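You operate a simulated robot arm through the tools that you are given. There is no shell and no other tool. Be economical: measure what you need, move in short steps, check, and stop when the job is done.

The job below is to be done with a simulated two-armed robot. You get a single attempt, and the scene is never put back.

JOB
Hold each plugged sleeve down with one hand and draw its plug with the other.
Fine: each plug goes back to its row in the holder; then the two sleeves that you unplugged stand in the brown tray. Set down upright: white plug, orange plug, sleeve.

It is judged by the outcome, as a careful person would: the job done as asked, and still so three seconds after it is handed in. It fails if anything else is knocked over, pushed out of place, dropped, spilled or broken.

ROBOT AND FRAMES
Two 7-joint arms with two-finger parallel grippers on one trunk, on a base that drives. Base frame: it is fixed to the floor where the robot stands at the start and does not move with it; the origin is under the middle of the robot, x ahead of it, y to its left, z up. Lengths are in m, angles in rad, forces in N, time in s.
The left shoulder is at the start at [0.07, 0.134, 1.251], the right one opposite. With the tool pointing down near the work surface each hand reaches from about 0.1 to 0.64 m from the robot's upright axis, wherever it stands, measured 20 degrees to its own side. Places, roughly: inside of the brown tray [0.7, 0.1, 0.9]; orange plug (4x4x6 cm) [0.6, 0.1, 0.9]; sleeve [0.5, 0.1, 0.9]; white plug (4x4x6 cm) [0.5, 0, 0.9]. Payload 1.57 kg a hand.
The tool frame of a hand sits at the grasp point between the pads (the TCP): z along the fingers, y along the line on which they close. The tips reach 0.03 m beyond it. Largest opening 0.08 m; finger width 0.017, thickness 0.012; the body of the gripper, 0.04 by 0.082 m, starts 0.08 m behind the TCP.
Orientation is told as [roll, pitch, yaw] about the base's x, y, z axes, in that order, counted from this pose: with the fingers straight down and closing along the base's y, the tool's x points along the base's -x, its y along +y and its z along -z.

CONTROLS
- The arms move only by the tool apply_moves. It takes "left_rows", "right_rows" or both (then of equal length, played together; a hand with none holds still); each is one flat list of numbers, 7 for each row, row after row: the closure in counts, from 0 (fully open) to 255 (shut), then the shift along the tool's x, y, z in m, then the turn, a rotation vector about the tool's x, y, z in rad. In form: [grip, x, y, z, ax, ay, az, grip, x, y, z, ax, ay, az, ...]. A call has 1 to 10 rows; each row shifts and turns the commanded pose from where the row before left it, along the tool's axes as they then stand. Each row takes 0.2 s and may step no farther than 0.05 m and 0.15 rad from the row before; otherwise, or with a gripper value out of range, the whole call is refused. Where a pose cannot be reached the arm comes as near as it can. A force on the tool above 40 N (or 10 N above the force at the start of the call, whichever is more), or a blocked arm, ends the call early, and 0.2 s more pass. Each finger travels about 0.153 m/s and halts on what it meets, pressing with about 33 N; the grip force reading is that of the motor and also rises with nothing between the fingers. The clock runs only during rows and for 0.2 s after the last one: add rows that do not move to give the fingers time. The reply holds the time, the measured pose of the TCP, the force on the tool along the base axes, the opening and the grip force, in the units named above and with some noise, with the torque about the TCP (base axes, N m) and any sound that the robot's microphone picked up.
- Cameras (640 x 400 px; columns grow to the right, rows downward): "scene" is now at [0.1309, 0.0301, 1.4721]; the picture's right is [0.36, -0.93, 0.00], its down [-0.59, -0.23, -0.78] and it looks along [0.72, 0.28, -0.63] (base axes); focal length 251 px, centre (320, 200). "left" rides on the left gripper at [0.072, 0.007, -0.122] in its tool frame; the picture's right is [-0.09, 1.00, 0.00], its down [-0.84, -0.08, -0.54] and it looks along [-0.54, -0.05, 0.84] (tool axes); focal length 238 px, centre (320, 200). "right" rides on the right gripper at [0.072, -0.007, -0.122] in its tool frame; the picture's right is [0.09, 1.00, 0.00], its down [-0.84, 0.08, -0.54] and it looks along [-0.54, 0.05, 0.84] (tool axes); focal length 238 px, centre (320, 200). There is no depth. A picture from a camera that has moved, and an enlarged one, comes with that camera's place and axes in the base frame and with its lens.
- get_image(camera): a new picture of that camera. The clock stands still meanwhile.
- lift_body(by): slides the trunk up (or, below 0, down) by that many m; the arms and the scene camera ride with it, the base frame stays. It gives what a move gives, with no picture.
- drive_base(legs): drives the robot by 1 to 6 legs, each [ahead, left, turn to the left] in m, m and rad, along the robot's own axes; the way and the turn of a leg run together, so that a leg with both is an arc; at most 1.5 m and 3.142 rad a leg. The arms and the cameras ride along, it lands a little off, and it stops where it bumps. It gives what a move gives.
- aim_head(pan, tilt): turns the head with the scene camera to pan (to the left, within 1.501 rad either way) and tilt (down, from -0.506 to 1.204), counted from straight ahead of the robot. It gives what a move gives.
- inspect(camera, box): a new picture of the part [left, top, right, bottom] of that camera's present view, enlarged. The clock stands still meanwhile.
- sign_off(): hands the job in; it is judged then, once.

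Work in short steps. Places have to be worked out from the pictures, the camera data and where the tool is seen: move nearer, look again, correct. Check each grasp and each placing, and mend what went wrong. You have 120 turns and 92 pictures in all, those below and enlarged ones among them. Open the grippers and draw the arms clear of the work before you hand the job in, unless the task says otherwise; then end with one line.

The tools are called after "Request:" by a JSON object that holds its "api" and its "payload". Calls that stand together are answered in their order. apply_moves: Moves the arms, as the interface text tells. Its arguments: {"type":"object","properties":{"left_rows":{"type":"array"},"right_rows":{"type":"array"}},"required":[]} The other tools are called the same way: lift_body (by) slides the trunk up or down; drive_base (legs) drives the base; aim_head (pan, tilt) turns the head that bears the scene camera; get_image (camera) takes a picture; inspect (camera, box) takes an enlarged picture of a part of a camera's view; sign_off () hands the job in.

At the start:

```text
time: 0.0
left_position: [0.3545, 0.3117, 1.2317]
left_orientation: [-0.001, 0.0, -0.001]
left_wrist_force: [-0.2, -0.1, 0.7]
left_torque: [0.0, 0.01, 0.0]
left_width: 0.0803
left_grip_force: 0.1
right_position: [0.4207, -0.0416, 1.1691]
right_orientation: [0.001, -0.001, -0.001]
right_wrist_force: [-0.7, 0.0, 0.7]
right_torque: [-0.02, -0.04, 0.02]
right_width: 0.0801
right_grip_force: 0.0
trunk travel left (down, up): [-0.825, 0.115]
robot x, y, heading: [0.0008, -0.0004, -0.002]
head pan, tilt: [0.37, 0.682]
```

scene: 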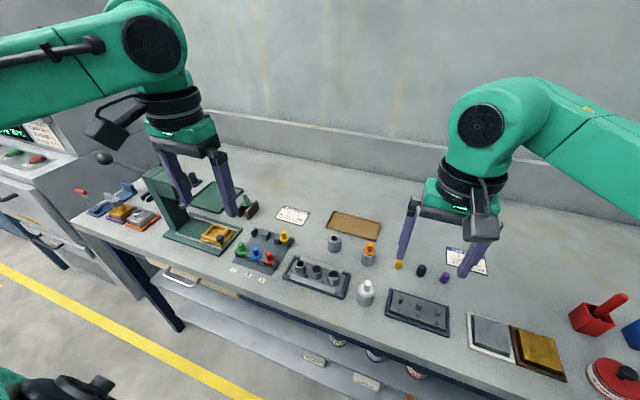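
right: 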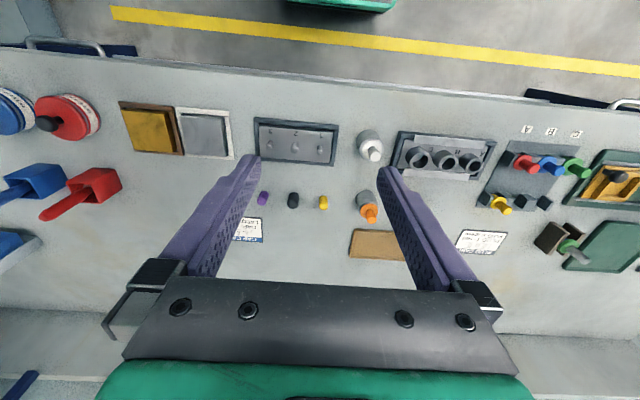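
left: 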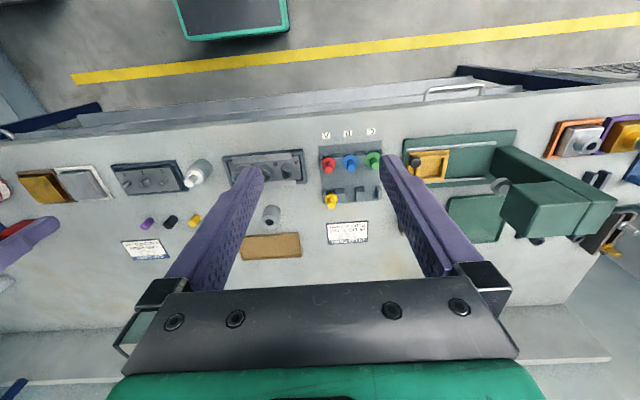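

The scene shows two plugged sleeves (white, orange), an empty-looking sleeve, a holder with rows and a brown tray. I'll enlarge the work area first.

Request:
{"api": "inspect", "payload": {"camera": "scene", "box": [220, 190, 480, 350]}}

Request:
{"api": "inspect", "payload": {"camera": "right", "box": [230, 90, 530, 280]}}

```text
2.46 times, centred on (350, 270) of scene
camera zoom: at [0.1309, 0.0301, 1.4721], right [0.36, -0.93, 0.0], down [-0.59, -0.23, -0.78], along [0.72, 0.28, -0.63], focal length 618 px, centre (246, 28)
```

zoom: 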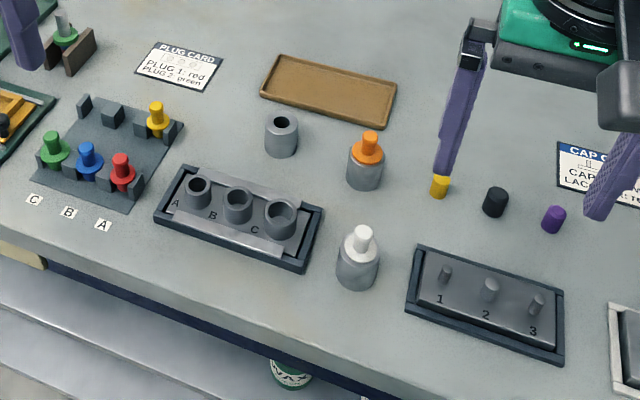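

```text
2.11 times, centred on (380, 185) of right
camera zoom: at [0.3472, -0.0498, 1.2919], right [-0.09, 1.0, 0.0], down [0.84, 0.08, 0.54], along [0.54, 0.05, -0.84], focal length 502 px, centre (194, 232)
```

zoom: 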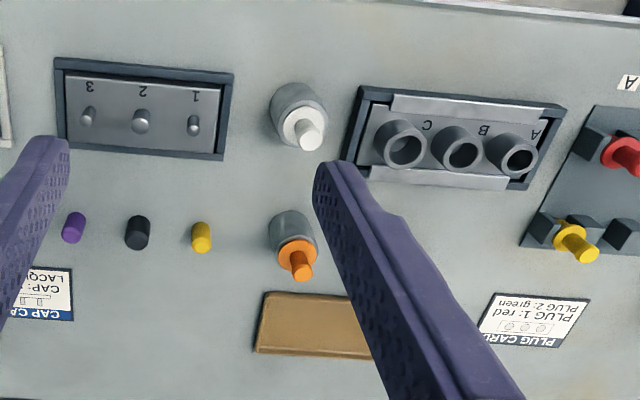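

I'll look closer at the holder and the cards for what defines each plug's row.

Request:
{"api": "inspect", "payload": {"camera": "scene", "box": [215, 215, 315, 290]}}

Request:
{"api": "inspect", "payload": {"camera": "left", "box": [290, 120, 410, 250]}}

Request:
{"api": "inspect", "payload": {"camera": "right", "box": [440, 120, 620, 270]}}

```text
5.33 times, centred on (265, 252) of scene
camera zoom: at [0.1309, 0.0301, 1.4721], right [0.36, -0.93, 0.0], down [-0.59, -0.23, -0.78], along [0.72, 0.28, -0.63], focal length 1338 px, centre (613, -80)
```

zoom: 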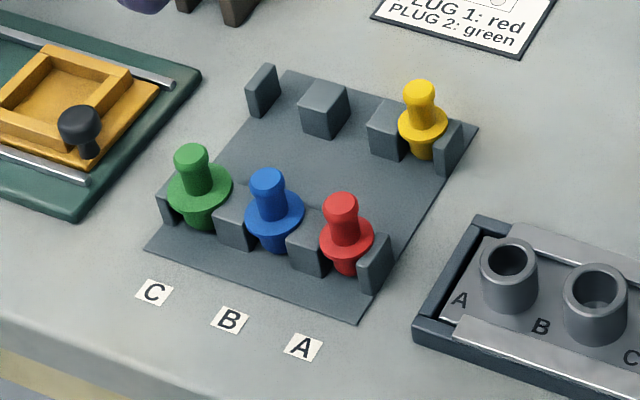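

```text
3.08 times, centred on (350, 185) of left
camera zoom: at [0.2836, 0.3195, 1.3543], right [0.09, 1.0, 0.0], down [0.84, -0.08, 0.54], along [0.54, -0.05, -0.84], focal length 733 px, centre (228, 246)
```

zoom: 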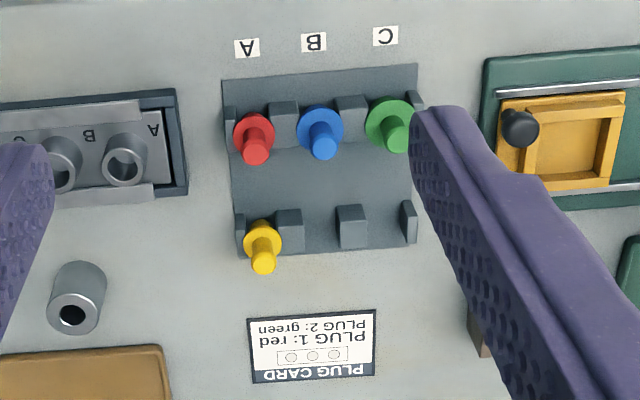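

```text
2.67 times, centred on (530, 195) of right
camera zoom: at [0.3472, -0.0498, 1.2919], right [-0.09, 1.0, 0.0], down [0.84, 0.08, 0.54], along [0.54, 0.05, -0.84], focal length 636 px, centre (-240, 213)
```

zoom: 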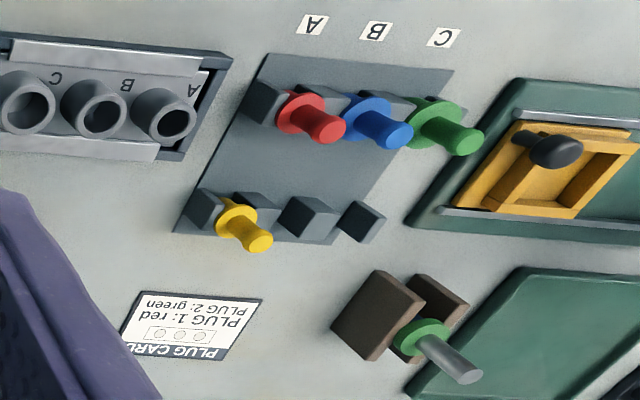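

Rows differ in gap width (A narrow to C wide); back slots B and C are free. I'll compare the two plugs and their sleeves closely.

Request:
{"api": "inspect", "payload": {"camera": "scene", "box": [320, 220, 400, 310]}}

Request:
{"api": "inspect", "payload": {"camera": "right", "box": [340, 120, 400, 240]}}

```text
4.44 times, centred on (360, 265) of scene
camera zoom: at [0.1309, 0.0301, 1.4721], right [0.36, -0.93, 0.0], down [-0.59, -0.23, -0.78], along [0.72, 0.28, -0.63], focal length 1115 px, centre (142, -89)
```

zoom: 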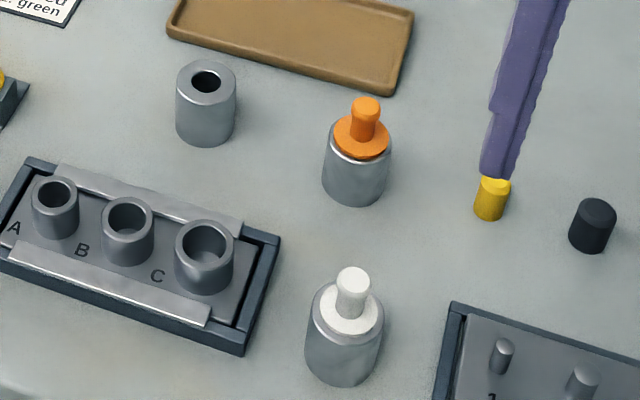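

```text
3.33 times, centred on (370, 180) of right
camera zoom: at [0.3472, -0.0498, 1.2919], right [-0.09, 1.0, 0.0], down [0.84, 0.08, 0.54], along [0.54, 0.05, -0.84], focal length 794 px, centre (153, 267)
```

zoom: 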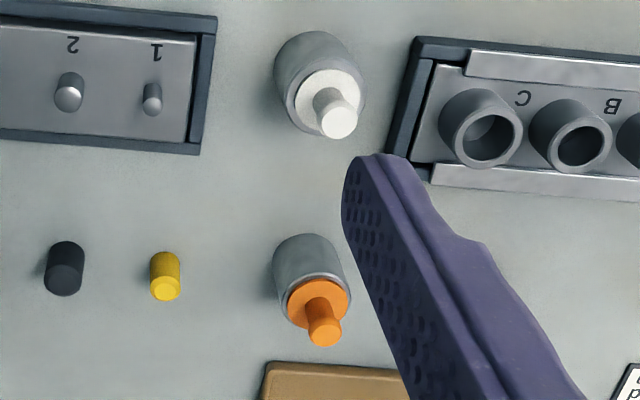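

White plug flange ≈ 32 mm (matches row B), orange ≈ 35 mm (row C); back slots of B and C are free. Table top ≈ z 0.87. The tray lies at x≈0.73, so I'll drive ahead in small legs first and see whether it bumps.

Request:
{"api": "drive_base", "payload": {"legs": [[0.07, 0, 0]]}}

```text
time: 1.0
left_position: [0.4151, 0.312, 1.2348]
left_orientation: [0.001, -0.008, -0.003]
left_wrist_force: [-0.2, -0.7, 0.3]
left_torque: [0.02, 0.0, 0.0]
left_width: 0.0799
left_grip_force: 0.0
right_position: [0.4809, -0.0436, 1.1713]
right_orientation: [0.001, -0.008, -0.001]
right_wrist_force: [-0.1, -0.3, 0.5]
right_torque: [-0.01, -0.03, -0.04]
right_width: 0.0799
right_grip_force: 0.0
trunk travel left (down, up): [-0.825, 0.115]
robot x, y, heading: [0.0639, 0.0007, 0.001]
head pan, tilt: [0.37, 0.682]
```

It moved 0.063 without bumping sound; try a further leg ahead and left.

Request:
{"api": "drive_base", "payload": {"legs": [[0.06, 0.0, 0]]}}

```text
time: 2.0
left_position: [0.4753, 0.3116, 1.2349]
left_orientation: [-0.001, -0.007, 0.001]
left_wrist_force: [-1.3, -0.8, 0.1]
left_torque: [-0.03, -0.01, 0.01]
left_width: 0.08
left_grip_force: 0.0
right_position: [0.5388, -0.0424, 1.1724]
right_orientation: [0.0, -0.007, 0.001]
right_wrist_force: [-0.9, -0.4, 0.4]
right_torque: [0.0, -0.07, 0.0]
right_width: 0.0802
right_grip_force: 0.1
trunk travel left (down, up): [-0.825, 0.115]
robot x, y, heading: [0.125, 0.0018, 0.002]
head pan, tilt: [0.37, 0.682]
```

No bump. I'll check the picture for clearances before sliding left.

Request:
{"api": "get_image", "payload": {"camera": "scene"}}

Request:
{"api": "get_image", "payload": {"camera": "left"}}

```text
81 pictures are left
camera scene: at [0.2497, 0.03, 1.4729], right [0.36, -0.93, 0.0], down [-0.58, -0.23, -0.78], along [0.73, 0.28, -0.63], focal length 251 px, centre (320, 200)
```

scene: 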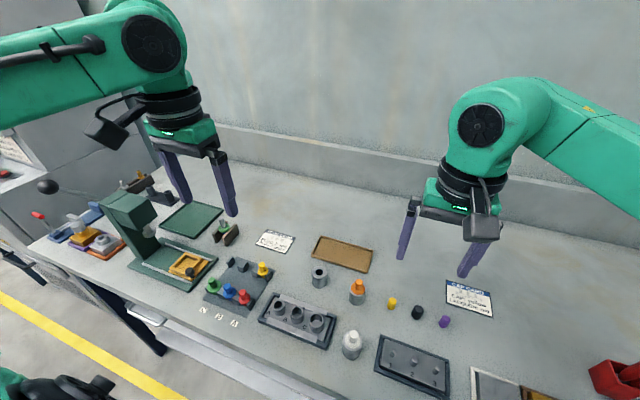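

```text
80 pictures are left
camera left: at [0.403, 0.3193, 1.3563], right [0.09, 1.0, 0.0], down [0.83, -0.08, 0.55], along [0.55, -0.05, -0.84], focal length 238 px, centre (320, 200)
```

left: 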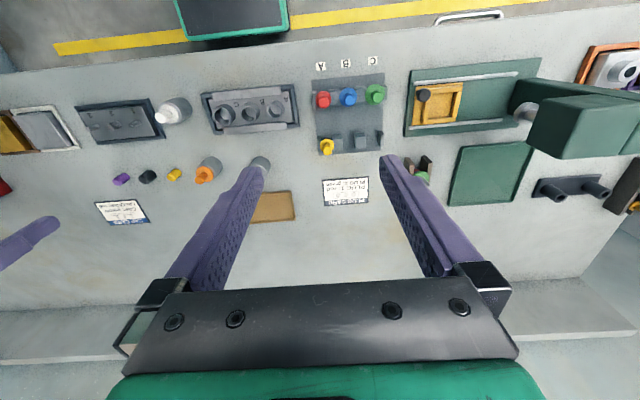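

Press column is well to the left (y≥0.6). Slide left 0.12 and a touch ahead, and re-aim the head.

Request:
{"api": "drive_base", "payload": {"legs": [[0.02, 0.12, 0]]}}

Request:
{"api": "aim_head", "payload": {"pan": 0.0, "tilt": 0.95}}

Request:
{"api": "get_image", "payload": {"camera": "scene"}}

```text
time: 3.2
left_position: [0.5008, 0.4286, 1.2336]
left_orientation: [0.003, -0.002, 0.0]
left_wrist_force: [-0.5, 0.0, -0.8]
left_torque: [0.0, 0.0, 0.0]
left_width: 0.0802
left_grip_force: 0.1
right_position: [0.5657, 0.0739, 1.1704]
right_orientation: [0.003, -0.002, 0.002]
right_wrist_force: [-0.2, -0.3, -0.3]
right_torque: [0.03, 0.02, 0.01]
right_width: 0.08
right_grip_force: 0.0
trunk travel left (down, up): [-0.825, 0.115]
robot x, y, heading: [0.1471, 0.1205, -0.001]
head pan, tilt: [0.37, 0.682]
```

```text
time: 4.1
left_position: [0.5014, 0.4327, 1.2333]
left_orientation: [0.0, 0.0, -0.002]
left_wrist_force: [0.0, -0.1, 0.2]
left_torque: [0.02, -0.02, 0.02]
left_width: 0.08
left_grip_force: 0.0
right_position: [0.567, 0.0775, 1.1686]
right_orientation: [-0.001, 0.0, 0.002]
right_wrist_force: [0.5, 0.7, 0.5]
right_torque: [-0.01, -0.01, -0.01]
right_width: 0.0798
right_grip_force: 0.0
trunk travel left (down, up): [-0.825, 0.115]
robot x, y, heading: [0.1459, 0.1213, 0.0]
head pan, tilt: [0.0, 0.949]
```

```text
79 pictures are left
camera scene: at [0.2712, 0.1193, 1.4509], right [0.0, -1.0, 0.0], down [-0.81, 0.0, -0.58], along [0.58, 0.0, -0.81], focal length 251 px, centre (320, 200)
```

scene: 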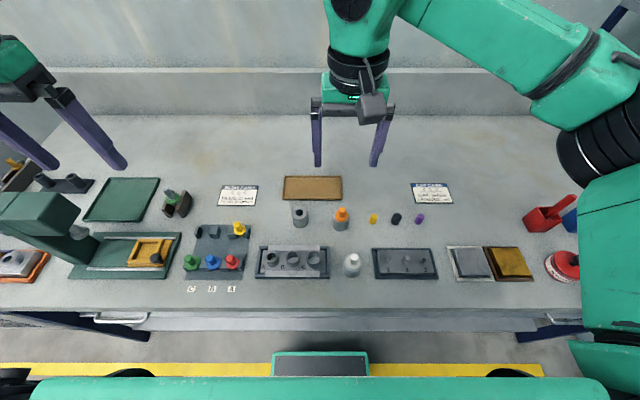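

A nice straight view. Zoom for measurement.

Request:
{"api": "inspect", "payload": {"camera": "scene", "box": [270, 170, 390, 290]}}

Request:
{"api": "inspect", "payload": {"camera": "scene", "box": [170, 205, 270, 300]}}

```text
3.33 times, centred on (330, 230) of scene
camera zoom: at [0.2712, 0.1193, 1.4509], right [0.0, -1.0, 0.0], down [-0.81, 0.0, -0.58], along [0.58, 0.0, -0.81], focal length 836 px, centre (287, 100)
```

zoom: 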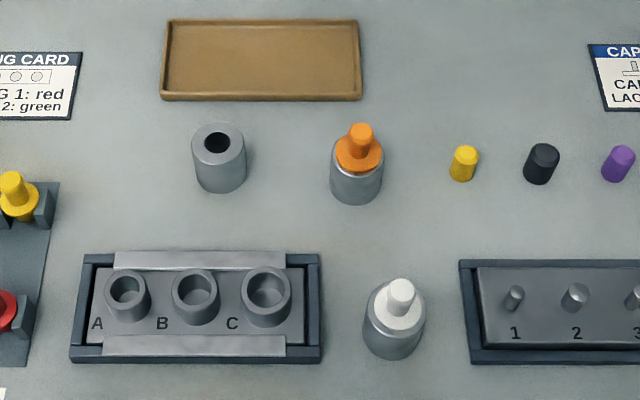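

```text
4.21 times, centred on (220, 252) of scene
camera zoom: at [0.2712, 0.1193, 1.4509], right [0.0, -1.0, 0.0], down [-0.81, 0.0, -0.58], along [0.58, 0.0, -0.81], focal length 1056 px, centre (741, -21)
```

zoom: 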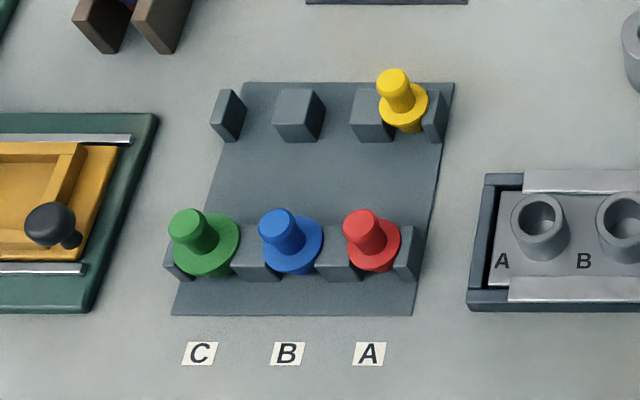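

White sits at about (0.485, 0.045), handle top z≈0.95. Plan: right hand grips the sleeve leaning from the right (closing along x), left hand above closing along x. First I yaw both hands 90° opposite ways.

Request:
{"api": "apply_moves", "payload": {"left_rows": [0, 0, 0, 0, 0, 0, 0.149, 0, 0, 0, 0, 0, 0, 0.149, 0, 0, 0, 0, 0, 0, 0.149, 0, 0, 0, 0, 0, 0, 0.149, 0, 0, 0, 0, 0, 0, 0.149, 0, 0, 0, 0, 0, 0, 0.149, 0, 0, 0, 0, 0, 0, 0.149, 0, 0, 0, 0, 0, 0, 0.149, 0, 0, 0, 0, 0, 0, 0.149, 0, 0, 0, 0, 0, 0, 0.149], "right_rows": [0, 0, 0, 0, 0, 0, -0.149, 0, 0, 0, 0, 0, 0, -0.149, 0, 0, 0, 0, 0, 0, -0.149, 0, 0, 0, 0, 0, 0, -0.149, 0, 0, 0, 0, 0, 0, -0.149, 0, 0, 0, 0, 0, 0, -0.149, 0, 0, 0, 0, 0, 0, -0.149, 0, 0, 0, 0, 0, 0, -0.149, 0, 0, 0, 0, 0, 0, -0.149, 0, 0, 0, 0, 0, 0, -0.149]}}

```text
time: 6.3
left_position: [0.4981, 0.4307, 1.2334]
left_orientation: [0.0, 0.0, -1.494]
left_wrist_force: [-0.9, -0.8, -0.9]
left_torque: [-0.01, -0.03, -0.01]
left_width: 0.0801
left_grip_force: 0.1
right_position: [0.4077, 0.0939, 1.2065]
right_orientation: [-0.002, -0.001, 1.49]
right_wrist_force: [-0.3, -0.1, -0.5]
right_torque: [-0.01, -0.05, 0.01]
right_width: 0.0799
right_grip_force: 0.0
right hand out of reach, approached as far as the arm can: row 7, 8, 9, 10
trunk travel left (down, up): [-0.825, 0.115]
robot x, y, heading: [0.1453, 0.1188, 0.006]
head pan, tilt: [0.0, 0.949]
```

Right arm couldn't hold its spot there; shift it to the right, nearer and lower, then re-read.

Request:
{"api": "apply_moves", "payload": {"left_rows": [0, 0, 0, 0, 0, 0, 0.04, 0, 0, 0, 0, 0, 0, 0.037, 0, 0, 0, 0, 0, 0, 0, 0, 0, 0, 0, 0, 0, 0, 0, 0, 0, 0, 0, 0, 0], "right_rows": [0, 0.035, 0.02, 0.015, 0, 0, -0.04, 0, 0.035, 0.02, 0.015, 0, 0, -0.041, 0, 0.035, 0.02, 0.015, 0, 0, 0, 0, 0.035, 0.02, 0.015, 0, 0, 0, 0, 0, 0, 0, 0, 0, 0]}}

```text
time: 7.5
left_position: [0.5014, 0.4314, 1.2323]
left_orientation: [0.0, 0.001, -1.568]
left_wrist_force: [0.8, -0.4, -0.6]
left_torque: [-0.01, 0.03, 0.0]
left_width: 0.0799
left_grip_force: 0.0
right_position: [0.3303, -0.0081, 1.1599]
right_orientation: [0.0, -0.001, 1.569]
right_wrist_force: [-0.4, -0.2, 0.3]
right_torque: [-0.01, 0.01, -0.04]
right_width: 0.0801
right_grip_force: 0.2
right hand out of reach, approached as far as the arm can: row 2, 3, 4
trunk travel left (down, up): [-0.825, 0.115]
robot x, y, heading: [0.1467, 0.1179, -0.001]
head pan, tilt: [0.0, 0.949]
```

Right is at (0.33,-0.01,1.16). Test reach: move it forward and right with tilt beginning.

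Request:
{"api": "apply_moves", "payload": {"right_rows": [0, 0.03, 0, 0, 0, 0, 0, 0, 0.03, 0, 0, 0, -0.1, 0, 0, 0, -0.03, 0, 0, -0.14, 0, 0, 0, -0.03, 0, 0, -0.14, 0, 0, 0, -0.03, 0, 0, -0.14, 0, 0, 0, -0.03, 0, 0, -0.14, 0, 0, 0, -0.03, 0, 0, 0, 0]}}

```text
time: 9.1
left_position: [0.5012, 0.4317, 1.2332]
left_orientation: [0.0, 0.0, -1.568]
left_wrist_force: [0.7, -0.2, 0.4]
left_torque: [-0.02, 0.01, 0.0]
left_width: 0.08
left_grip_force: 0.2
right_position: [0.361, 0.0692, 1.234]
right_orientation: [0.004, -0.659, 1.57]
right_wrist_force: [0.5, 0.5, -0.5]
right_torque: [0.02, -0.01, 0.0]
right_width: 0.0799
right_grip_force: 0.1
right hand out of reach, approached as far as the arm can: row 1, 2, 3, 4, 5, 6, 7
trunk travel left (down, up): [-0.825, 0.115]
robot x, y, heading: [0.1459, 0.1175, 0.006]
head pan, tilt: [0.0, 0.949]
```

Right can't hold yaw +90° here. New plan: keep both hands at natural yaw 0; right hand leans in from the robot side (pitch ~45°, closing along y), left hand vertical from above. Undo the turns.

Request:
{"api": "apply_moves", "payload": {"left_rows": [0, 0, 0, 0, 0, 0, -0.149, 0, 0, 0, 0, 0, 0, -0.149, 0, 0, 0, 0, 0, 0, -0.149, 0, 0, 0, 0, 0, 0, -0.149, 0, 0, 0, 0, 0, 0, -0.149, 0, 0, 0, 0, 0, 0, -0.149, 0, 0, 0, 0, 0, 0, -0.149, 0, 0, 0, 0, 0, 0, -0.149, 0, 0, 0, 0, 0, 0, -0.149, 0, 0, 0, 0, 0, 0, -0.149], "right_rows": [0, 0, 0, 0, 0, 0.132, 0, 0, 0, 0, 0, 0, 0.132, 0, 0, 0, 0, 0, 0, 0.132, 0, 0, 0, 0, 0, 0, 0.132, 0, 0, 0, 0, 0, 0, 0.132, 0, 0, 0, 0, 0, 0, 0, 0.149, 0, 0, 0, 0, 0, 0, 0.149, 0, 0, 0, 0, 0, 0, 0.149, 0, 0, 0, 0, 0, 0, 0.149, 0, 0, 0, 0, 0, 0, 0.149]}}

Request:
{"api": "apply_moves", "payload": {"left_rows": [0, 0, 0, 0, 0, 0, -0.039, 0, 0, 0, 0, 0, 0, -0.039, 0, 0, 0, 0, 0, 0, 0, 0, 0, 0, 0, 0, 0, 0, 0, 0, 0, 0, 0, 0, 0, 0, 0, 0, 0, 0, 0, 0], "right_rows": [0, 0, 0, 0, 0, 0, 0.149, 0, 0, 0, 0, 0, 0, 0.149, 0, 0, 0, 0, 0, 0, 0.149, 0, 0, 0, 0, 0, 0, 0.149, 0, 0, 0, 0, 0, 0, 0.149, 0, 0, 0, 0, 0, 0, 0.081]}}

```text
time: 11.3
left_position: [0.5011, 0.4301, 1.2327]
left_orientation: [-0.001, -0.001, -0.074]
left_wrist_force: [0.2, 0.0, -0.4]
left_torque: [-0.02, 0.0, 0.0]
left_width: 0.0799
left_grip_force: 0.1
right_position: [0.3607, 0.0702, 1.236]
right_orientation: [0.0, 0.0, 0.824]
right_wrist_force: [0.2, -0.1, -0.7]
right_torque: [-0.02, 0.02, 0.01]
right_width: 0.0798
right_grip_force: 0.0
trunk travel left (down, up): [-0.825, 0.115]
robot x, y, heading: [0.1471, 0.1196, 0.002]
head pan, tilt: [0.0, 0.949]
```

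```text
time: 12.7
left_position: [0.502, 0.431, 1.233]
left_orientation: [0.0, 0.0, -0.001]
left_wrist_force: [0.2, 0.1, -0.2]
left_torque: [0.01, -0.03, 0.02]
left_width: 0.0801
left_grip_force: 0.0
right_position: [0.3606, 0.0699, 1.2345]
right_orientation: [0.0, -0.001, -0.001]
right_wrist_force: [-0.2, 0.0, -0.3]
right_torque: [-0.01, 0.05, 0.01]
right_width: 0.08
right_grip_force: 0.1
trunk travel left (down, up): [-0.825, 0.115]
robot x, y, heading: [0.1481, 0.1175, 0.001]
head pan, tilt: [0.0, 0.949]
```

Both back to yaw 0. Tilt the right hand 0.75 rad so its fingers point forward-down, and see whether it reaches.

Request:
{"api": "apply_moves", "payload": {"right_rows": [0, 0, 0, 0, 0, -0.15, 0, 0, 0, 0, 0, 0, -0.15, 0, 0, 0, 0, 0, 0, -0.15, 0, 0, 0, 0, 0, 0, -0.15, 0, 0, 0, 0, 0, 0, -0.15, 0, 0, 0, -0.012, 0.045, 0, 0, 0, 0, 0, -0.013, 0.045, 0, 0, 0, 0, 0, 0, 0.04, 0, 0, 0]}}

Request:
{"api": "get_image", "payload": {"camera": "right"}}

```text
time: 13.4
left_position: [0.5012, 0.431, 1.2335]
left_orientation: [0.0, 0.0, 0.0]
left_wrist_force: [0.3, -0.3, -0.1]
left_torque: [-0.02, 0.0, -0.01]
left_width: 0.0798
left_grip_force: 0.2
right_position: [0.3664, 0.0689, 1.2338]
right_orientation: [0.004, -0.309, -0.029]
right_wrist_force: [-9.1, -6.5, 19.7]
right_torque: [0.63, 1.54, 0.75]
right_width: 0.0801
right_grip_force: 0.0
trunk travel left (down, up): [-0.825, 0.115]
robot x, y, heading: [0.1424, 0.1195, 0.002]
head pan, tilt: [0.0, 0.949]
stopped in row 3 (right hand): the force on the tool passed its limit (the readings are from after the stop); the commanded pose is now the measured one
```

```text
76 pictures are left
camera right: at [0.2583, 0.0646, 1.3282], right [-0.06, 1.0, -0.02], down [0.63, 0.06, 0.77], along [0.77, 0.03, -0.64], focal length 238 px, centre (320, 200)
```

right: 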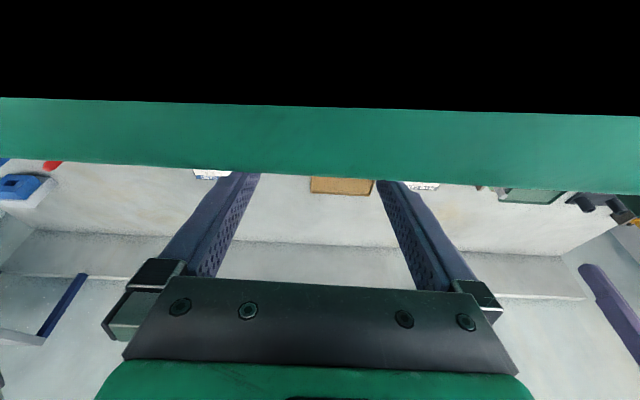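

The right wrist camera touched the robot's own trunk; too near. Undo the tilt, lift it away forward, then back the base off to get room.

Request:
{"api": "apply_moves", "payload": {"right_rows": [0, -0.02, 0, 0.01, 0, 0.1, 0, 0, -0.03, 0, 0, 0, 0.1, 0, 0, -0.03, 0, 0, 0, 0.109, 0, 0, -0.03, 0, 0, 0, 0, 0, 0, -0.03, 0, 0, 0, 0, 0]}}

Request:
{"api": "drive_base", "payload": {"legs": [[-0.14, -0.05, 0]]}}

```text
time: 14.6
left_position: [0.5037, 0.4293, 1.2318]
left_orientation: [0.0, 0.0, -0.002]
left_wrist_force: [0.1, -0.5, 1.3]
left_torque: [0.02, 0.02, 0.0]
left_width: 0.08
left_grip_force: 0.1
right_position: [0.5064, 0.0643, 1.2416]
right_orientation: [0.008, -0.004, -0.026]
right_wrist_force: [-0.3, -0.1, 0.4]
right_torque: [0.01, 0.04, 0.02]
right_width: 0.08
right_grip_force: 0.1
trunk travel left (down, up): [-0.825, 0.115]
robot x, y, heading: [0.1437, 0.1188, 0.0]
head pan, tilt: [0.0, 0.949]
```

```text
time: 16.0
left_position: [0.3647, 0.3827, 1.2318]
left_orientation: [0.0, 0.002, 0.002]
left_wrist_force: [0.3, 0.3, -0.8]
left_torque: [0.0, 0.01, -0.04]
left_width: 0.0802
left_grip_force: 0.0
right_position: [0.3693, 0.0169, 1.2405]
right_orientation: [0.004, -0.005, -0.024]
right_wrist_force: [-0.2, 0.8, -0.8]
right_torque: [0.0, -0.02, 0.03]
right_width: 0.0799
right_grip_force: 0.0
trunk travel left (down, up): [-0.825, 0.115]
robot x, y, heading: [0.0051, 0.0707, 0.001]
head pan, tilt: [0.0, 0.949]
```

Room made (robot at x 0.005). Move the right hand down/forward and tilt to −0.75.

Request:
{"api": "apply_moves", "payload": {"right_rows": [0, -0.03, 0.014, 0.04, 0, 0, -0.024, 0, -0.03, 0.014, 0.04, 0, 0, 0, 0, 0, 0, 0.04, 0, -0.15, 0, 0, 0, 0, 0.0, 0, -0.15, 0, 0, 0, 0, 0.0, 0, -0.15, 0, 0, 0, 0, 0, 0, -0.15, 0, 0, 0, 0, 0, 0, -0.15, 0, 0, 0, 0, 0, 0, 0, 0]}}

Request:
{"api": "get_image", "payload": {"camera": "right"}}

Request:
{"api": "get_image", "payload": {"camera": "scene"}}

```text
refused: row 1 steps farther than a row can; nothing moved
```

```text
75 pictures are left
camera right: at [0.2949, 0.0105, 1.3621], right [-0.07, 1.0, 0.0], down [0.84, 0.05, 0.55], along [0.54, 0.04, -0.84], focal length 238 px, centre (320, 200)
```

right: 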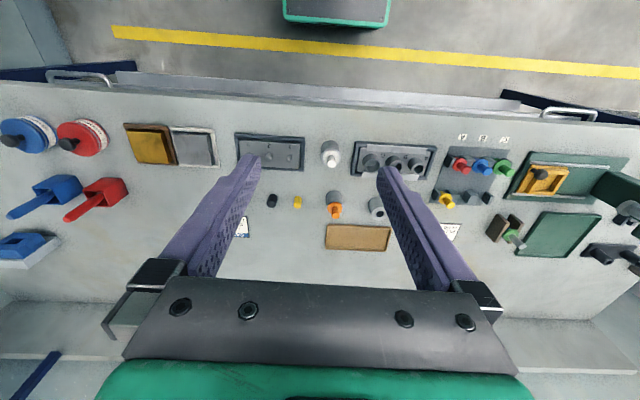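

```text
74 pictures are left
camera scene: at [0.1342, 0.0692, 1.4505], right [0.0, -1.0, 0.0], down [-0.81, 0.0, -0.58], along [0.58, 0.0, -0.81], focal length 251 px, centre (320, 200)
```

scene: 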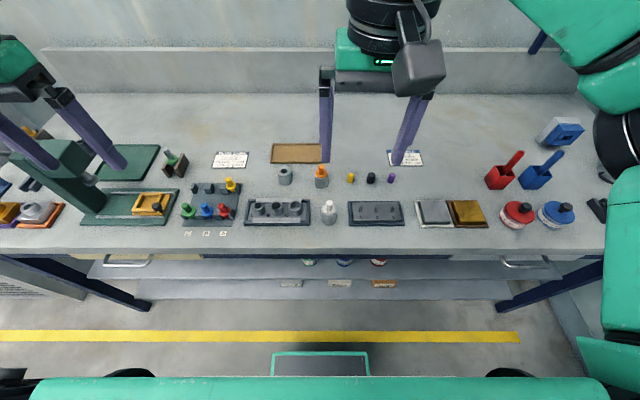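

The step was a hair too long; redo with smaller steps.

Request:
{"api": "apply_moves", "payload": {"right_rows": [0, -0.02, 0.01, 0.04, 0, 0, -0.024, 0, -0.02, 0.01, 0.04, 0, 0, 0, 0, -0.02, 0.008, 0.04, 0, 0, 0, 0, 0, 0, 0.0, 0, -0.15, 0, 0, 0, 0, 0.0, 0, -0.15, 0, 0, 0, 0, 0, 0, -0.15, 0, 0, 0, 0, 0, 0, -0.15, 0, 0, 0, 0, 0, 0, -0.15, 0, 0, 0, 0, 0, 0, 0, 0]}}

```text
time: 18.0
left_position: [0.36, 0.3815, 1.2321]
left_orientation: [-0.001, 0.0, 0.001]
left_wrist_force: [0.4, 0.0, 0.4]
left_torque: [-0.02, -0.02, -0.03]
left_width: 0.0799
left_grip_force: 0.1
right_position: [0.427, 0.0433, 1.1202]
right_orientation: [0.008, -0.757, -0.008]
right_wrist_force: [0.3, -0.2, 0.2]
right_torque: [0.03, -0.03, 0.0]
right_width: 0.0802
right_grip_force: 0.1
trunk travel left (down, up): [-0.825, 0.115]
robot x, y, heading: [0.0087, 0.0708, 0.002]
head pan, tilt: [0.0, 0.949]
```

Reached. The right camera now looks nearly level, good for heights.

Request:
{"api": "get_image", "payload": {"camera": "right"}}

Request:
{"api": "inspect", "payload": {"camera": "scene", "box": [260, 150, 420, 250]}}

```text
73 pictures are left
camera right: at [0.2902, 0.0362, 1.1606], right [-0.07, 1.0, -0.06], down [0.23, 0.07, 0.97], along [0.97, 0.05, -0.24], focal length 238 px, centre (320, 200)
```

right: 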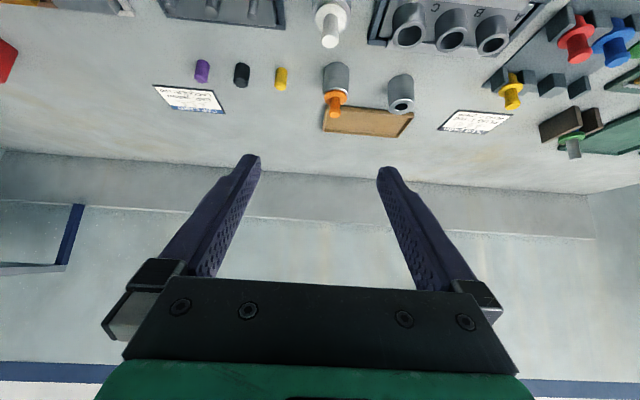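

```text
4.00 times, centred on (340, 200) of scene
camera zoom: at [0.1312, 0.0681, 1.4509], right [0.0, -1.0, 0.0], down [-0.81, 0.0, -0.58], along [0.58, 0.0, -0.81], focal length 1004 px, centre (240, 200)
```

zoom: 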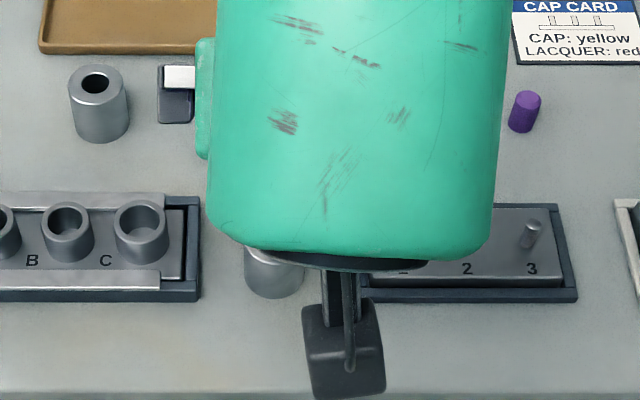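

Zoom in on the sleeves in this level view for heights.

Request:
{"api": "inspect", "payload": {"camera": "right", "box": [290, 0, 430, 130]}}

```text
3.08 times, centred on (360, 65) of right
camera zoom: at [0.2902, 0.0362, 1.1606], right [-0.07, 1.0, -0.06], down [0.23, 0.07, 0.97], along [0.97, 0.05, -0.24], focal length 733 px, centre (197, 615)
```

zoom: 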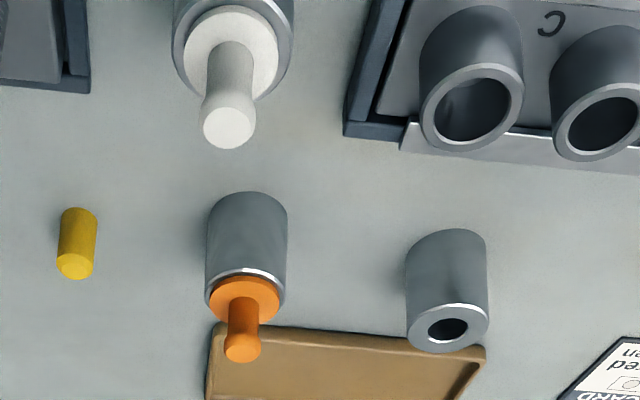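

Estimates: white sleeve at (0.485, 0.045), sleeve top ≈0.912, handle top ≈0.947, table ≈0.87; orange at (0.606, 0.065). Move the right hand to a stand-off on the approach line with opening ≈0.06.

Request:
{"api": "apply_moves", "payload": {"right_rows": [64, 0.036, 0.0006, 0.0265, 0, 0, 0, 64, 0.036, 0.0006, 0.0265, 0, 0, 0, 64, 0.036, 0.0005, 0.0265, 0, 0, 0, 64, 0, 0, 0, 0, 0, 0]}}

Request:
{"api": "get_image", "payload": {"camera": "right"}}

Request:
{"api": "get_image", "payload": {"camera": "scene"}}

```text
time: 19.0
left_position: [0.3615, 0.3805, 1.2317]
left_orientation: [0.001, 0.001, 0.002]
left_wrist_force: [-0.1, 0.5, 0.3]
left_torque: [0.01, 0.04, -0.01]
left_width: 0.08
left_grip_force: 0.1
right_position: [0.4037, 0.0481, 0.9876]
right_orientation: [0.008, -0.757, -0.006]
right_wrist_force: [-0.6, 0.1, 0.4]
right_torque: [0.0, 0.0, 0.01]
right_width: 0.0599
right_grip_force: 0.1
trunk travel left (down, up): [-0.825, 0.115]
robot x, y, heading: [0.0101, 0.0642, 0.001]
head pan, tilt: [0.0, 0.949]
```

```text
70 pictures are left
camera right: at [0.2665, 0.041, 1.0274], right [-0.07, 1.0, -0.06], down [0.24, 0.07, 0.97], along [0.97, 0.05, -0.24], focal length 238 px, centre (320, 200)
```

right: 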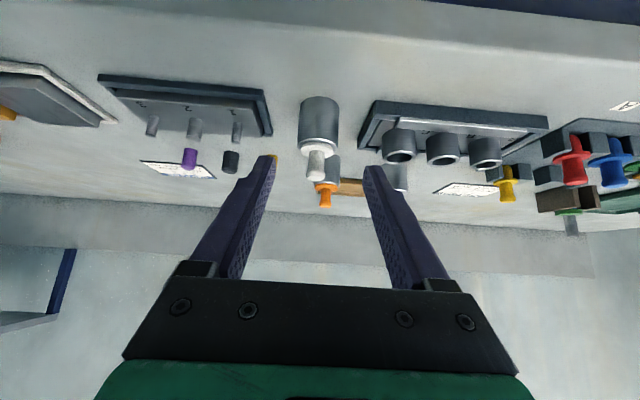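

```text
69 pictures are left
camera scene: at [0.1306, 0.0679, 1.4509], right [0.0, -1.0, 0.0], down [-0.81, 0.0, -0.58], along [0.58, 0.0, -0.81], focal length 251 px, centre (320, 200)
```

scene: 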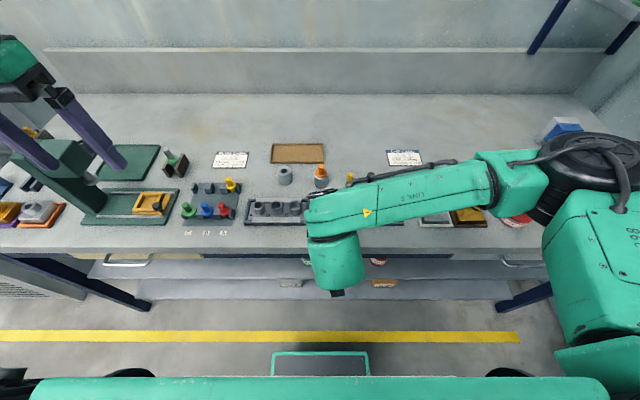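

White y≈0.045; hand is at 0.048, so correct −3 mm and advance along the approach line around the sleeve.

Request:
{"api": "apply_moves", "payload": {"right_rows": [64, 0, -0.003, 0.03, 0, 0, 0, 64, 0, 0, 0.03, 0, 0, 0, 64, 0, 0, 0.02, 0, 0, 0, 64, 0, 0, 0, 0, 0, 0]}}

Request:
{"api": "get_image", "payload": {"camera": "right"}}

```text
time: 20.0
left_position: [0.3607, 0.3814, 1.2332]
left_orientation: [-0.001, -0.001, 0.0]
left_wrist_force: [-0.3, 0.2, -0.6]
left_torque: [0.0, 0.02, -0.02]
left_width: 0.08
left_grip_force: 0.0
right_position: [0.4574, 0.0449, 0.9295]
right_orientation: [0.01, -0.758, -0.007]
right_wrist_force: [-0.6, -0.3, 0.5]
right_torque: [0.01, -0.03, 0.01]
right_width: 0.0598
right_grip_force: 0.1
trunk travel left (down, up): [-0.825, 0.115]
robot x, y, heading: [0.0087, 0.0691, 0.0]
head pan, tilt: [0.0, 0.949]
```

```text
68 pictures are left
camera right: at [0.3211, 0.0374, 0.9698], right [-0.07, 1.0, -0.06], down [0.24, 0.07, 0.97], along [0.97, 0.05, -0.24], focal length 238 px, centre (320, 200)
```

right: 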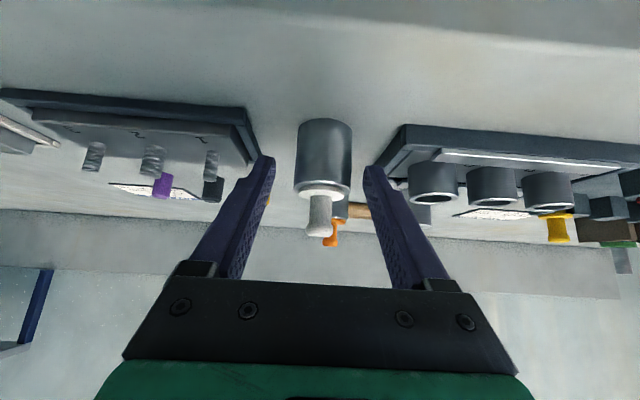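

Nicely centred. Table may be nearer 0.875, so advance only 0.031 more, then close on the sleeve.

Request:
{"api": "apply_moves", "payload": {"right_rows": [64, 0, 0, 0.016, 0, 0, 0, 64, 0, 0, 0.015, 0, 0, 0, 64, 0, 0, 0, 0, 0, 0, 255, 0, 0, 0, 0, 0, 0, 255, 0, 0, 0, 0, 0, 0, 255, 0, 0, 0, 0, 0, 0]}}

Request:
{"api": "get_image", "payload": {"camera": "right"}}

```text
time: 21.4
left_position: [0.3597, 0.3815, 1.2332]
left_orientation: [0.0, 0.0, 0.002]
left_wrist_force: [0.8, 0.8, 1.1]
left_torque: [0.01, -0.01, 0.02]
left_width: 0.0802
left_grip_force: 0.1
right_position: [0.4798, 0.0453, 0.9081]
right_orientation: [0.008, -0.758, -0.006]
right_wrist_force: [0.0, 0.6, 0.4]
right_torque: [-0.06, -0.01, 0.0]
right_width: 0.04
right_grip_force: 33.3
trunk travel left (down, up): [-0.825, 0.115]
robot x, y, heading: [0.0073, 0.0677, 0.006]
head pan, tilt: [0.0, 0.949]
```

```text
67 pictures are left
camera right: at [0.3432, 0.0373, 0.948], right [-0.07, 1.0, -0.06], down [0.24, 0.07, 0.97], along [0.97, 0.05, -0.24], focal length 238 px, centre (320, 200)
```

right: 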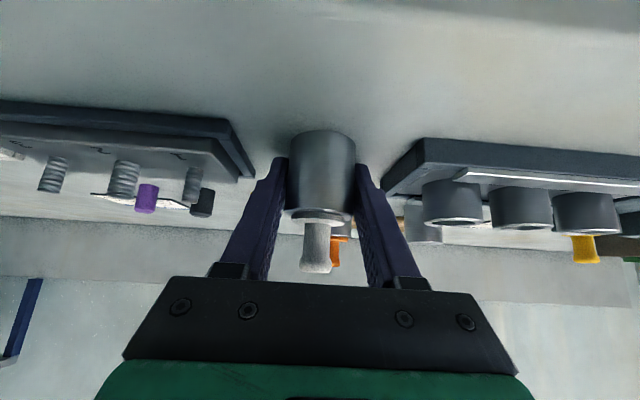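

Sleeve held (width 0.040, 33 N). Bring the left hand over at height and yaw it so its camera clears the right wrist.

Request:
{"api": "apply_moves", "payload": {"left_rows": [0, -0.025, -0.036, 0, 0, 0, 0, 0, -0.025, -0.036, 0, 0, 0, 0, 0, -0.025, -0.036, 0, 0, 0, 0, 0, -0.025, -0.036, 0, 0, 0, 0, 0, -0.025, -0.036, 0, 0, 0, 0, 0, 0, 0, 0, 0, 0, 0.149, 0, 0, 0, 0, 0, 0, 0.149, 0, 0, 0, 0, 0, 0, 0.149, 0, 0, 0, 0, 0, 0, 0.149, 0, 0, 0, 0, 0, 0, 0.149]}}

Request:
{"api": "apply_moves", "payload": {"left_rows": [0, 0, 0, 0, 0, 0, 0.149, 0, 0, 0, 0, 0, 0, 0.149, 0, 0, 0, 0, 0, 0, 0.149, 0, 0, 0, 0, 0, 0, 0.149, 0, 0, 0, 0, 0, 0, 0.149, 0, 0, 0, 0, 0, 0, 0]}}

Request:
{"api": "get_image", "payload": {"camera": "scene"}}

```text
time: 23.6
left_position: [0.4869, 0.202, 1.2332]
left_orientation: [-0.001, -0.001, -0.744]
left_wrist_force: [-0.4, -0.5, -0.4]
left_torque: [0.0, 0.02, 0.02]
left_width: 0.08
left_grip_force: 0.0
right_position: [0.48, 0.0446, 0.9097]
right_orientation: [0.008, -0.757, -0.008]
right_wrist_force: [-0.3, 1.2, -0.4]
right_torque: [-0.03, 0.03, 0.02]
right_width: 0.0397
right_grip_force: 33.1
trunk travel left (down, up): [-0.825, 0.115]
robot x, y, heading: [0.0028, 0.0702, 0.008]
head pan, tilt: [0.0, 0.949]
```

```text
time: 25.0
left_position: [0.4854, 0.202, 1.2326]
left_orientation: [-0.001, 0.001, -1.491]
left_wrist_force: [0.4, -0.4, -0.2]
left_torque: [-0.01, 0.0, -0.02]
left_width: 0.0799
left_grip_force: 0.1
right_position: [0.4799, 0.045, 0.908]
right_orientation: [0.008, -0.757, -0.007]
right_wrist_force: [-1.0, -0.9, 0.4]
right_torque: [0.01, 0.01, -0.01]
right_width: 0.0399
right_grip_force: 32.7
trunk travel left (down, up): [-0.825, 0.115]
robot x, y, heading: [0.0079, 0.0649, 0.002]
head pan, tilt: [0.0, 0.949]
```

```text
66 pictures are left
camera scene: at [0.1308, 0.0681, 1.4509], right [0.0, -1.0, 0.0], down [-0.81, 0.0, -0.58], along [0.58, 0.0, -0.81], focal length 251 px, centre (320, 200)
```

scene: 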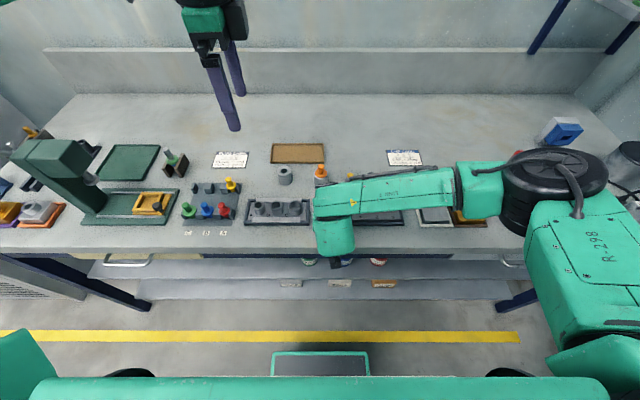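

Left holds yaw −1.49 there. Move it over the plug at height.

Request:
{"api": "apply_moves", "payload": {"left_rows": [0, -0.039, -0.003, 0, 0, 0, 0, 0, -0.039, -0.003, 0, 0, 0, 0, 0, -0.039, -0.003, 0, 0, 0, 0, 0, -0.039, -0.003, 0, 0, 0, 0, 0, 0, 0, 0, 0, 0, 0]}}

Request:
{"api": "get_image", "payload": {"camera": "left"}}

```text
time: 26.2
left_position: [0.4654, 0.1691, 1.2297]
left_orientation: [0.002, -0.001, -1.483]
left_wrist_force: [0.3, -0.2, -0.5]
left_torque: [-0.01, 0.01, 0.01]
left_width: 0.08
left_grip_force: 0.1
left hand out of reach, approached as far as the arm can: row 1, 2, 3, 4
right_position: [0.48, 0.0458, 0.9078]
right_orientation: [0.009, -0.758, -0.005]
right_wrist_force: [-0.8, 0.6, 0.1]
right_torque: [-0.04, -0.02, -0.02]
right_width: 0.0399
right_grip_force: 32.7
trunk travel left (down, up): [-0.825, 0.115]
robot x, y, heading: [0.0046, 0.0697, 0.005]
head pan, tilt: [0.0, 0.949]
```

```text
65 pictures are left
camera left: at [0.4671, 0.243, 1.3512], right [1.0, -0.01, 0.0], down [-0.01, -0.84, 0.54], along [0.0, -0.54, -0.84], focal length 238 px, centre (320, 200)
```

left: 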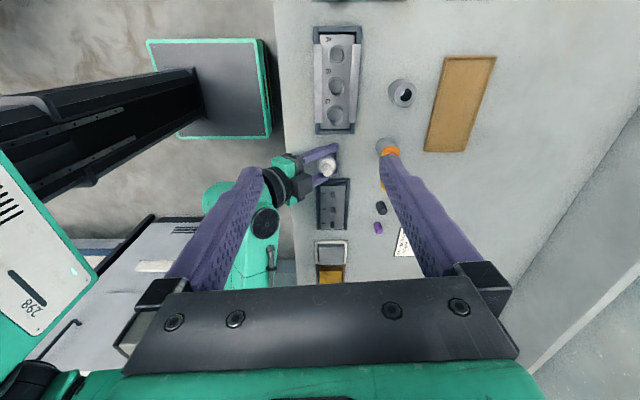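

Full yaw isn't reachable at the midline. Reduce yaw to −0.75 and lean the wrist a bit (0.25 about the closing axis) for camera clearance.

Request:
{"api": "apply_moves", "payload": {"left_rows": [0, 0, 0, 0, 0, 0, -0.147, 0, 0, 0, 0, 0, 0, -0.147, 0, 0, 0, 0, 0, 0, -0.147, 0, 0, 0, 0, 0, 0, -0.147, 0, 0, 0, 0, 0, 0, -0.147, 0, 0, 0, 0, 0, 0.125, 0, 0, 0, 0, 0, 0, 0.125, 0, 0, 0, 0, 0, 0, 0, 0]}}

```text
time: 28.0
left_position: [0.4458, 0.1973, 1.2235]
left_orientation: [0.0, 0.184, -0.755]
left_wrist_force: [-0.9, -0.1, 0.5]
left_torque: [0.01, -0.03, -0.01]
left_width: 0.0802
left_grip_force: 0.1
left hand out of reach, approached as far as the arm can: row 6, 7
right_position: [0.4806, 0.0449, 0.9082]
right_orientation: [0.009, -0.757, -0.006]
right_wrist_force: [-0.8, 0.0, -0.4]
right_torque: [-0.03, 0.03, -0.02]
right_width: 0.0401
right_grip_force: 33.0
trunk travel left (down, up): [-0.825, 0.115]
robot x, y, heading: [0.0056, 0.0696, 0.001]
head pan, tilt: [0.0, 0.949]
```

Tilt reached 0.18; good enough. Now go down and over to about (0.485, 0.045, 1.09).

Request:
{"api": "apply_moves", "payload": {"left_rows": [0, -0.031, -0.0168, 0.0215, 0, 0, 0, 0, -0.031, -0.0168, 0.0215, 0, 0, 0, 0, -0.031, -0.0168, 0.0215, 0, 0, 0, 0, -0.031, -0.0168, 0.0215, 0, 0, 0, 0, -0.031, -0.0168, 0.0215, 0, 0, 0, 0, 0, 0, 0, 0, 0, 0]}}

Request:
{"api": "get_image", "payload": {"camera": "left"}}

Request:
{"api": "get_image", "payload": {"camera": "scene"}}

```text
time: 29.4
left_position: [0.4091, 0.1569, 1.0864]
left_orientation: [0.0, 0.182, -0.755]
left_wrist_force: [-0.1, 0.7, 0.3]
left_torque: [0.0, -0.03, -0.02]
left_width: 0.0796
left_grip_force: 0.1
left hand out of reach, approached as far as the arm can: row 1, 2, 3, 4, 5
right_position: [0.4791, 0.0452, 0.908]
right_orientation: [0.009, -0.757, -0.007]
right_wrist_force: [-0.2, -0.6, -0.4]
right_torque: [-0.05, 0.05, 0.0]
right_width: 0.0399
right_grip_force: 33.5
trunk travel left (down, up): [-0.825, 0.115]
robot x, y, heading: [0.0057, 0.0679, 0.001]
head pan, tilt: [0.0, 0.949]
```

```text
64 pictures are left
camera left: at [0.3786, 0.1956, 1.2197], right [0.75, 0.66, -0.02], down [0.62, -0.69, 0.38], along [0.24, -0.29, -0.92], focal length 238 px, centre (320, 200)
```

left: 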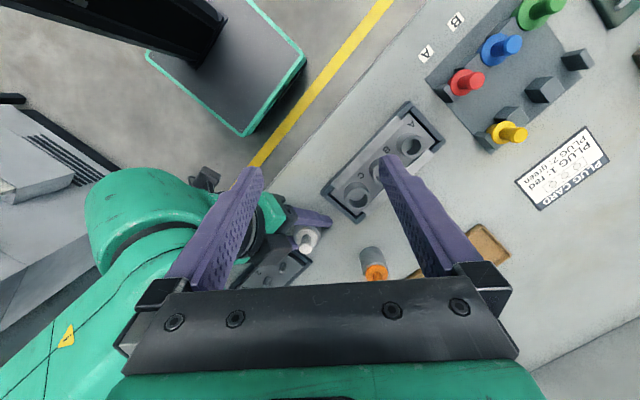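

```text
63 pictures are left
camera scene: at [0.1307, 0.068, 1.4509], right [0.0, -1.0, 0.0], down [-0.81, 0.0, -0.58], along [0.58, 0.0, -0.81], focal length 251 px, centre (320, 200)
```

scene: 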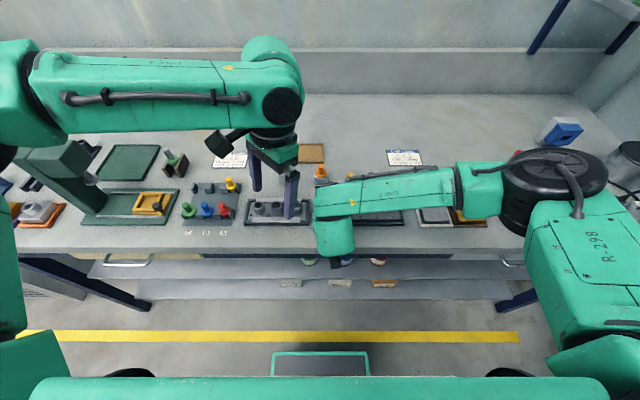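

Clockwise yaw is limited for this elbow-out arm; turning the other way (+90°) should have much more wrist range and puts the camera to −y at x≈0.485, clear of the right wrist. Turn that way.

Request:
{"api": "apply_moves", "payload": {"left_rows": [0, 0, 0, 0, 0, -0.09, 0, 0, 0, 0, 0, 0, -0.092, 0, 0, 0, 0, 0, 0, 0, -0.148, 0, 0, 0, 0, 0, 0, -0.148, 0, 0, 0, 0, 0, 0, -0.148, 0, 0, 0, 0, 0, 0, -0.148, 0, 0, 0, 0, 0, 0, -0.148, 0, 0, 0, 0, 0, 0, -0.148, 0, 0, 0, 0, 0, 0, -0.148, 0, 0, 0, 0, 0, 0, -0.148]}}

Request:
{"api": "apply_moves", "payload": {"left_rows": [0, 0, 0, 0, 0, 0, -0.148, 0, 0, 0, 0, 0, 0, -0.148, 0, 0, 0, 0, 0, 0, -0.148, 0, 0, 0, 0, 0, 0, -0.148, 0, 0, 0, 0, 0, 0, -0.148, 0, 0, 0, 0, 0, 0, -0.148, 0, 0, 0, 0, 0, 0, -0.148, 0, 0, 0, 0, 0, 0, -0.1, 0, 0, 0, 0, 0, 0, 0]}}

```text
time: 31.6
left_position: [0.4101, 0.1557, 1.0887]
left_orientation: [0.002, 0.001, 0.432]
left_wrist_force: [-0.3, 0.7, -0.5]
left_torque: [0.01, -0.01, -0.04]
left_width: 0.0803
left_grip_force: 0.1
right_position: [0.4809, 0.0455, 0.9077]
right_orientation: [0.009, -0.758, -0.007]
right_wrist_force: [-0.2, 0.3, 1.4]
right_torque: [-0.06, -0.02, 0.03]
right_width: 0.0398
right_grip_force: 32.9
trunk travel left (down, up): [-0.825, 0.115]
robot x, y, heading: [0.0071, 0.0727, 0.001]
head pan, tilt: [0.0, 0.949]
```

```text
time: 33.6
left_position: [0.4091, 0.1558, 1.087]
left_orientation: [0.002, -0.002, 1.567]
left_wrist_force: [0.1, 0.3, 0.1]
left_torque: [0.02, 0.03, -0.01]
left_width: 0.0798
left_grip_force: 0.0
right_position: [0.4808, 0.0449, 0.9087]
right_orientation: [0.01, -0.756, -0.009]
right_wrist_force: [-0.4, 0.0, -0.2]
right_torque: [-0.06, -0.05, 0.02]
right_width: 0.0399
right_grip_force: 33.7
trunk travel left (down, up): [-0.825, 0.115]
robot x, y, heading: [0.0079, 0.0649, 0.002]
head pan, tilt: [0.0, 0.949]
```

Works. Move forward, then over the plug at z 1.087.

Request:
{"api": "apply_moves", "payload": {"left_rows": [0, 0, -0.038, 0, 0, 0, 0, 0, 0, -0.038, 0, 0, 0, 0, 0, 0.037, 0, 0, 0, 0, 0, 0, 0.037, 0, 0, 0, 0, 0, 0, 0.036, 0, 0, 0, 0, 0, 0, 0, 0, 0, 0, 0, 0]}}

Request:
{"api": "get_image", "payload": {"camera": "left"}}

Request:
{"api": "get_image", "payload": {"camera": "scene"}}

```text
time: 35.0
left_position: [0.4325, 0.1265, 1.0974]
left_orientation: [-0.001, 0.001, 1.566]
left_wrist_force: [-0.5, -0.4, -0.4]
left_torque: [-0.06, 0.02, 0.0]
left_width: 0.0802
left_grip_force: 0.1
left hand out of reach, approached as far as the arm can: row 2, 3, 4, 5
right_position: [0.4792, 0.0457, 0.9078]
right_orientation: [0.01, -0.758, -0.006]
right_wrist_force: [-1.2, 0.8, 0.0]
right_torque: [-0.05, 0.03, -0.06]
right_width: 0.0396
right_grip_force: 32.9
trunk travel left (down, up): [-0.825, 0.115]
robot x, y, heading: [0.0087, 0.0677, 0.003]
head pan, tilt: [0.0, 0.949]
```

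```text
62 pictures are left
camera left: at [0.4259, 0.0551, 1.2188], right [-1.0, 0.1, 0.0], down [0.08, 0.84, 0.54], along [0.05, 0.54, -0.84], focal length 238 px, centre (320, 200)
```

left: 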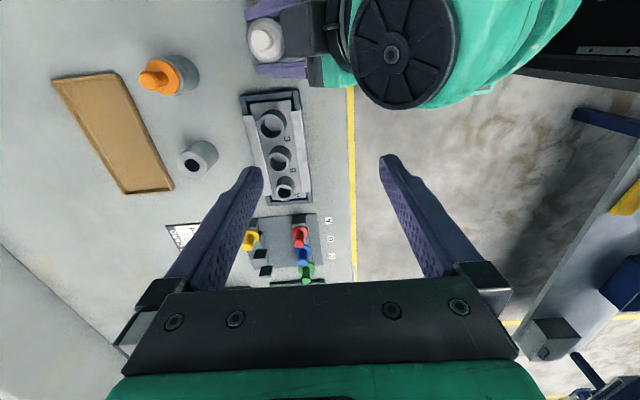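

```text
61 pictures are left
camera scene: at [0.1306, 0.068, 1.4509], right [0.0, -1.0, 0.0], down [-0.81, 0.0, -0.58], along [0.58, 0.0, -0.81], focal length 251 px, centre (320, 200)
```

scene: 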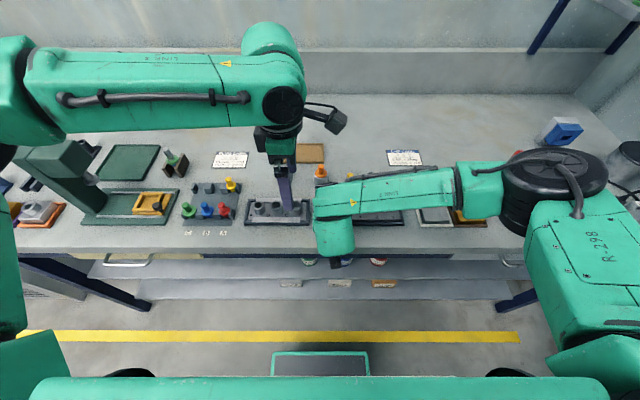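

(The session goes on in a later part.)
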